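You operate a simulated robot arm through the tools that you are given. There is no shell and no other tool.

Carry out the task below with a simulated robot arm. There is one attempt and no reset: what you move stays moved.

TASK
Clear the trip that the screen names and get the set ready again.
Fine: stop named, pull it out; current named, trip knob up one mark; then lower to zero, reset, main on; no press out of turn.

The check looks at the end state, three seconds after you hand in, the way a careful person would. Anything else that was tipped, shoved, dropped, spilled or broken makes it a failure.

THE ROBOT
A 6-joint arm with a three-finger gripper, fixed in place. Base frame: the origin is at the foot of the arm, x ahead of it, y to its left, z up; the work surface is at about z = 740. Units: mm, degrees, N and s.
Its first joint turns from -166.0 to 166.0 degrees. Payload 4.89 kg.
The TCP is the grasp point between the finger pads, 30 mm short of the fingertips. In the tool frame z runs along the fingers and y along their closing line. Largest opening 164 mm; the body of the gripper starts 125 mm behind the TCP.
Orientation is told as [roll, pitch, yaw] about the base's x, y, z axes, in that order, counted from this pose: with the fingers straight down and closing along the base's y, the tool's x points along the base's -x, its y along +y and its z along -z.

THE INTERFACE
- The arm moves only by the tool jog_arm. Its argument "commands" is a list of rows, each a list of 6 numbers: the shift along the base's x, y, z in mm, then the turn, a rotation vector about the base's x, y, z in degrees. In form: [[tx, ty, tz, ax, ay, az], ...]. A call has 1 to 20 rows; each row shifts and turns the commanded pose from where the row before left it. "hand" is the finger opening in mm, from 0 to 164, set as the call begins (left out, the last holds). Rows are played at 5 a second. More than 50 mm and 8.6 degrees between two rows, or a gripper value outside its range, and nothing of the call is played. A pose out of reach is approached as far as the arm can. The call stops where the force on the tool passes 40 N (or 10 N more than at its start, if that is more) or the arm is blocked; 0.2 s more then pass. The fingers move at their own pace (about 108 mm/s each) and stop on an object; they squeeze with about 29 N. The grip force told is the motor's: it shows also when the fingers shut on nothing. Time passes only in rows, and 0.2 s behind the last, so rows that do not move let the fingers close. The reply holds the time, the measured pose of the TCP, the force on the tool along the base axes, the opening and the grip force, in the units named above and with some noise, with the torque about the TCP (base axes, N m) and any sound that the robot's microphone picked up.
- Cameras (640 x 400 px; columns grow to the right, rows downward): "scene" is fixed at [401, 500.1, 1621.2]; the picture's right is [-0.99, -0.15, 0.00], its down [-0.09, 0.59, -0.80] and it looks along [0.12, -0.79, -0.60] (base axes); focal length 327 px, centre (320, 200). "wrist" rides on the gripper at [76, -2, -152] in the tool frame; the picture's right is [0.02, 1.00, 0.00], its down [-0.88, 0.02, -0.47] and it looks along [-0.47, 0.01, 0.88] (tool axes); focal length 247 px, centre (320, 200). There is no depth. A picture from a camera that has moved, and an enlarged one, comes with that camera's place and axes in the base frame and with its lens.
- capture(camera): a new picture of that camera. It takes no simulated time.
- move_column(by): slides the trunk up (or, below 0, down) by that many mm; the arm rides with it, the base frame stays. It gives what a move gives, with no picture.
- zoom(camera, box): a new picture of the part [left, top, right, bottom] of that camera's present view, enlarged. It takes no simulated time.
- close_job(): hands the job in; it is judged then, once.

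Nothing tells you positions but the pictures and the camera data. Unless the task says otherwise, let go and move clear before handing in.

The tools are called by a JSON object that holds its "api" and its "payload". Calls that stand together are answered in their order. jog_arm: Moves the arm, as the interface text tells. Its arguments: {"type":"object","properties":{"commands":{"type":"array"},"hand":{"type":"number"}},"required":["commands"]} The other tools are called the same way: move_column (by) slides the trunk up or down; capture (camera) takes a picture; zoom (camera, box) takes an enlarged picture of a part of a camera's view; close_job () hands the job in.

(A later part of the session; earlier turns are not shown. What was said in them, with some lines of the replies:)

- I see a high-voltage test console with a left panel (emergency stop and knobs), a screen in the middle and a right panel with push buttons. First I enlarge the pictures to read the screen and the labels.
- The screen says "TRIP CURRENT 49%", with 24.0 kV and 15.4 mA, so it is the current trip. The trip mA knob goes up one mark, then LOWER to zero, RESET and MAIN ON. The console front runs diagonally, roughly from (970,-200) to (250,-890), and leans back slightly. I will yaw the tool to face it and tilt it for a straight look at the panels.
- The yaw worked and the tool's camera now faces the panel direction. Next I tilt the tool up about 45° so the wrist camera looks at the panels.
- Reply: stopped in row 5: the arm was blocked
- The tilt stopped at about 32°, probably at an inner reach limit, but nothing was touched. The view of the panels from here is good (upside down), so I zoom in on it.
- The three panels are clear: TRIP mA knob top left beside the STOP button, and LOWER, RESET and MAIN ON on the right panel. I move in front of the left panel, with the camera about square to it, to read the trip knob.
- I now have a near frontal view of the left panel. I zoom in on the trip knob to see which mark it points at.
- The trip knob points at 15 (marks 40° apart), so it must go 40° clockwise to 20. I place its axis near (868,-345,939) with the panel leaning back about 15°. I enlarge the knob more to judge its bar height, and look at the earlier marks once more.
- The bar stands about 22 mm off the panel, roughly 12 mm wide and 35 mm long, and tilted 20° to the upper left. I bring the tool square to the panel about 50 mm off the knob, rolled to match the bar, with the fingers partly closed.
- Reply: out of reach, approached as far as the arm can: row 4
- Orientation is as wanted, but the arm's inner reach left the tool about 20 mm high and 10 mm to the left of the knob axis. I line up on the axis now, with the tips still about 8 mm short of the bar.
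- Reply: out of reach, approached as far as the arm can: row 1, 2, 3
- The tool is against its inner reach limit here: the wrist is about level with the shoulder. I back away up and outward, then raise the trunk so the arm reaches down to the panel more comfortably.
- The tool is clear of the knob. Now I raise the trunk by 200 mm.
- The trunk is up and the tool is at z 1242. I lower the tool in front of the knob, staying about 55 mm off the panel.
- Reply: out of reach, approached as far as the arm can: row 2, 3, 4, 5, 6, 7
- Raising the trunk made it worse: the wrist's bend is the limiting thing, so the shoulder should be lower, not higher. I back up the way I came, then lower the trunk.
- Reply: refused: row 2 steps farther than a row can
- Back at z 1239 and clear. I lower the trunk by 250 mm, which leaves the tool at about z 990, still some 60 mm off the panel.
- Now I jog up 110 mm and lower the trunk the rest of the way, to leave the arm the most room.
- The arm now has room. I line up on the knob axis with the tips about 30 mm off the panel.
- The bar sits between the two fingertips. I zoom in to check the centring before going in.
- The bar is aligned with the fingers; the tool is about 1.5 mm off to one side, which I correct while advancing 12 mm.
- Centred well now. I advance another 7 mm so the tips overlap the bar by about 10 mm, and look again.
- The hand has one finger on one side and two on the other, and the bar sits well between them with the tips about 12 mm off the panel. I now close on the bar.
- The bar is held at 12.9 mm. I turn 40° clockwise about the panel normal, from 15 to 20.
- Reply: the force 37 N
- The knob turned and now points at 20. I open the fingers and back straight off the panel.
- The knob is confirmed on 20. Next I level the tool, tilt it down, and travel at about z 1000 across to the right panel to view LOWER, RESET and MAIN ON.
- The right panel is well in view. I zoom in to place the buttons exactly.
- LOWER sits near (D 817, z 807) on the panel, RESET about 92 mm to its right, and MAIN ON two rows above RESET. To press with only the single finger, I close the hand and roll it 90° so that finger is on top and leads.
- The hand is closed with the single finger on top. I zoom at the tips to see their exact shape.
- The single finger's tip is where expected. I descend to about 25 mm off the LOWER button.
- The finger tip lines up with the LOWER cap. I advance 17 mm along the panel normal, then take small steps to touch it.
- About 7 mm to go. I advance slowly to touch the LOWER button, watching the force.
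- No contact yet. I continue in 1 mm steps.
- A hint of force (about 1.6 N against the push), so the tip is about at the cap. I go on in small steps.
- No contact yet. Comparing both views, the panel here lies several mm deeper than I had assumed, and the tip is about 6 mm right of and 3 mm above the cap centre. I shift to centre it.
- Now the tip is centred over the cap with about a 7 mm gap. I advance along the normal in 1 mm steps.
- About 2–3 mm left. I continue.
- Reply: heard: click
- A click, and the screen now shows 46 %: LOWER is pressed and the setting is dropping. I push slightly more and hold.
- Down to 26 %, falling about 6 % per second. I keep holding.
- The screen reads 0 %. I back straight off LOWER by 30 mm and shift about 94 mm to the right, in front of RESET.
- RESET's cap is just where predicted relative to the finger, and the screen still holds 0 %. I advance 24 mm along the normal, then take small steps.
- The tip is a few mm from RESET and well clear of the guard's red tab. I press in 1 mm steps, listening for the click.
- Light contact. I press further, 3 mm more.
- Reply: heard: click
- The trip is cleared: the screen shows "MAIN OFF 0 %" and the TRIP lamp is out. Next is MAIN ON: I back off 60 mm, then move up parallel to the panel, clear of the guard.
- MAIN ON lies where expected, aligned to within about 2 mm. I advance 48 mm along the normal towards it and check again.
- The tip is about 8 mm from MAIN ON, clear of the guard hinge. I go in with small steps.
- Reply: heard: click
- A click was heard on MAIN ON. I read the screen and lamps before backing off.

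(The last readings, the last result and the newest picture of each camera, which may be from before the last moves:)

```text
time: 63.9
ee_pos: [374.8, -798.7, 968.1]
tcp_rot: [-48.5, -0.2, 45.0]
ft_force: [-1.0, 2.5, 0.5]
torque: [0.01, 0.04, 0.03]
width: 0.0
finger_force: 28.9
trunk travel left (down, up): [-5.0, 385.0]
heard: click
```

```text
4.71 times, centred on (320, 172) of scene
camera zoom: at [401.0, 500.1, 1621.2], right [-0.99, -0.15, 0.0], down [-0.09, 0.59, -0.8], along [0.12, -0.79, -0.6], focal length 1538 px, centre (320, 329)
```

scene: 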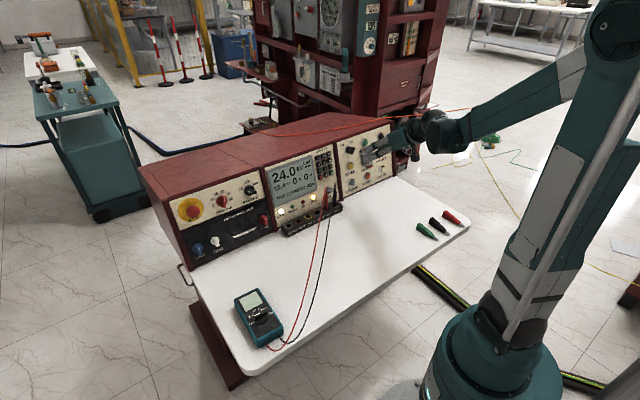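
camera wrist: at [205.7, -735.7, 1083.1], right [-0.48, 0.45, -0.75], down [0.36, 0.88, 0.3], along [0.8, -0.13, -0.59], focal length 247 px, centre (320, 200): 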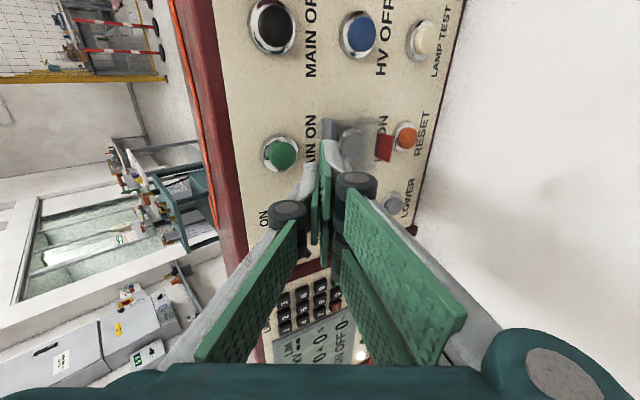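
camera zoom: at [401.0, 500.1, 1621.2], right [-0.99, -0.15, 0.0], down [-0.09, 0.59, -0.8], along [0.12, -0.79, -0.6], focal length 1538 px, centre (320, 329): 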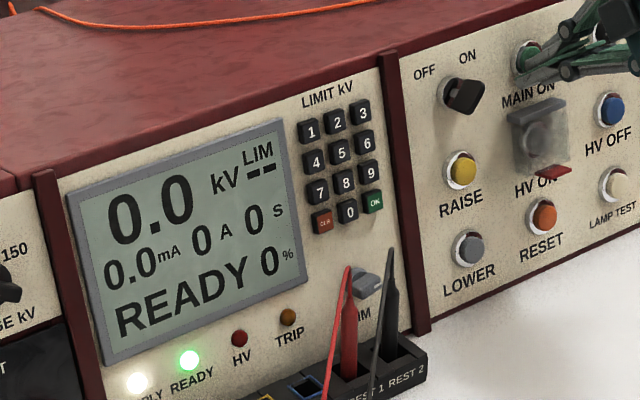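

The screen says READY at 0 % and the green READY lamp is lit. I back straight off and move the arm clear.

{"api": "jog_arm", "payload": {"commands": [[-2, 2, 0.8, 0, 0, 0], [-8, 8, 3, 0, 0, 0], [-10, 10, 3.9, 0, 0, 0], [-10, 10, 3.9, 0, 0, 0], [-11, 11, 4.2, 0, 0, 0], [-8, 8, 30, 0, 0, 0], [-8, 8, 30, 0, 0, 0], [0, 0, 35, 0, 0, 0], [0, 0, 35, 0, 0, 0], [0, 0, 0, 0, 0, 0]]}}

{"api": "capture", "payload": {"camera": "scene"}}

{"api": "zoom", "payload": {"camera": "scene", "box": [165, 130, 405, 265]}}

{"api": "zoom", "payload": {"camera": "scene", "box": [180, 170, 270, 230]}}

```text
time: 66.1
ee_pos: [312.8, -743.5, 1116.3]
tcp_rot: [-48.6, -0.2, 45.0]
ft_force: [0.1, -0.4, -0.4]
torque: [0.0, -0.03, 0.02]
width: 0.1
finger_force: 29.5
trunk travel left (down, up): [-5.0, 385.0]
```

```text
taken
```

scene: 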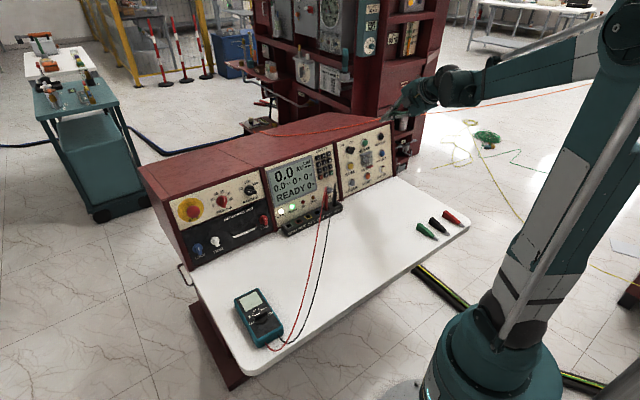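

```text
2.67 times, centred on (285, 198) of scene
camera zoom: at [401.0, 500.1, 1621.2], right [-0.99, -0.15, 0.0], down [-0.09, 0.59, -0.8], along [0.12, -0.79, -0.6], focal length 871 px, centre (413, 207)
```

zoom: 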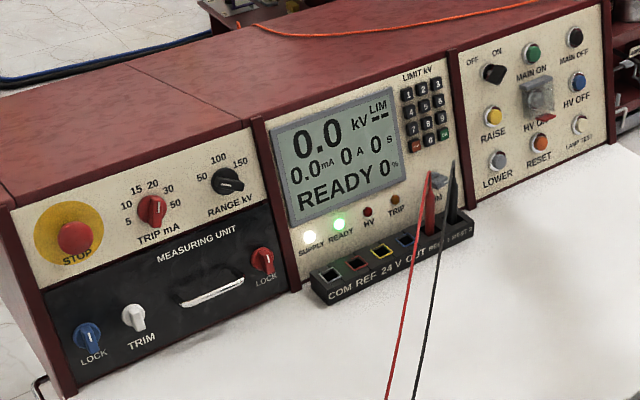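

```text
6.67 times, centred on (225, 200) of scene
camera zoom: at [401.0, 500.1, 1621.2], right [-0.99, -0.15, 0.0], down [-0.09, 0.59, -0.8], along [0.12, -0.79, -0.6], focal length 2178 px, centre (953, 200)
```

zoom: 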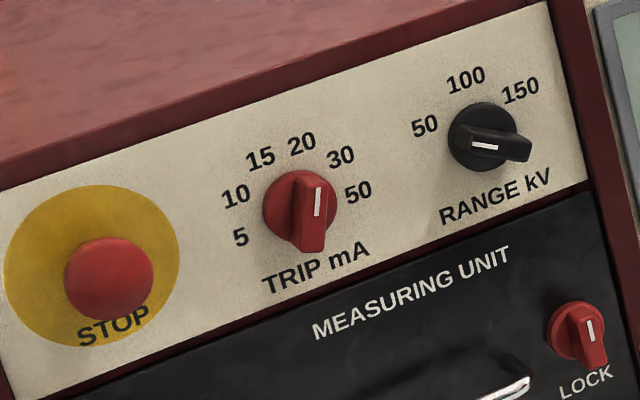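

The set shows READY at 0 %, with the SUPPLY and READY lamps lit and the TRIP lamp out. The trip knob is on 20 and nothing else looks disturbed. The arm is clear of the panel, so I hand in.

{"api": "close_job", "payload": {}}

```text
The job is handed in.
```

The trip is cleared and the set is ready again. At hand-in the screen read READY at 0.0 kV and 0 %, with the SUPPLY and READY lamps lit and the TRIP lamp out.

- **Trip named:** the screen said TRIP CURRENT, so I left the STOP button alone.
- **Trip knob:** I turned it up one mark, from 15 mA to 20 mA.
- **Lower:** I held LOWER until the screen went from 49 % to 0 %.
- **Reset:** one press cleared the trip, and the screen changed to MAIN OFF.
- **Main on:** one press brought the set to READY.

Those three buttons were pressed once each, in that order, and no other control was pressed. In the last pictures the test leads, the multimeter and the other controls looked unmoved. The arm was clear of the panel before I handed in.
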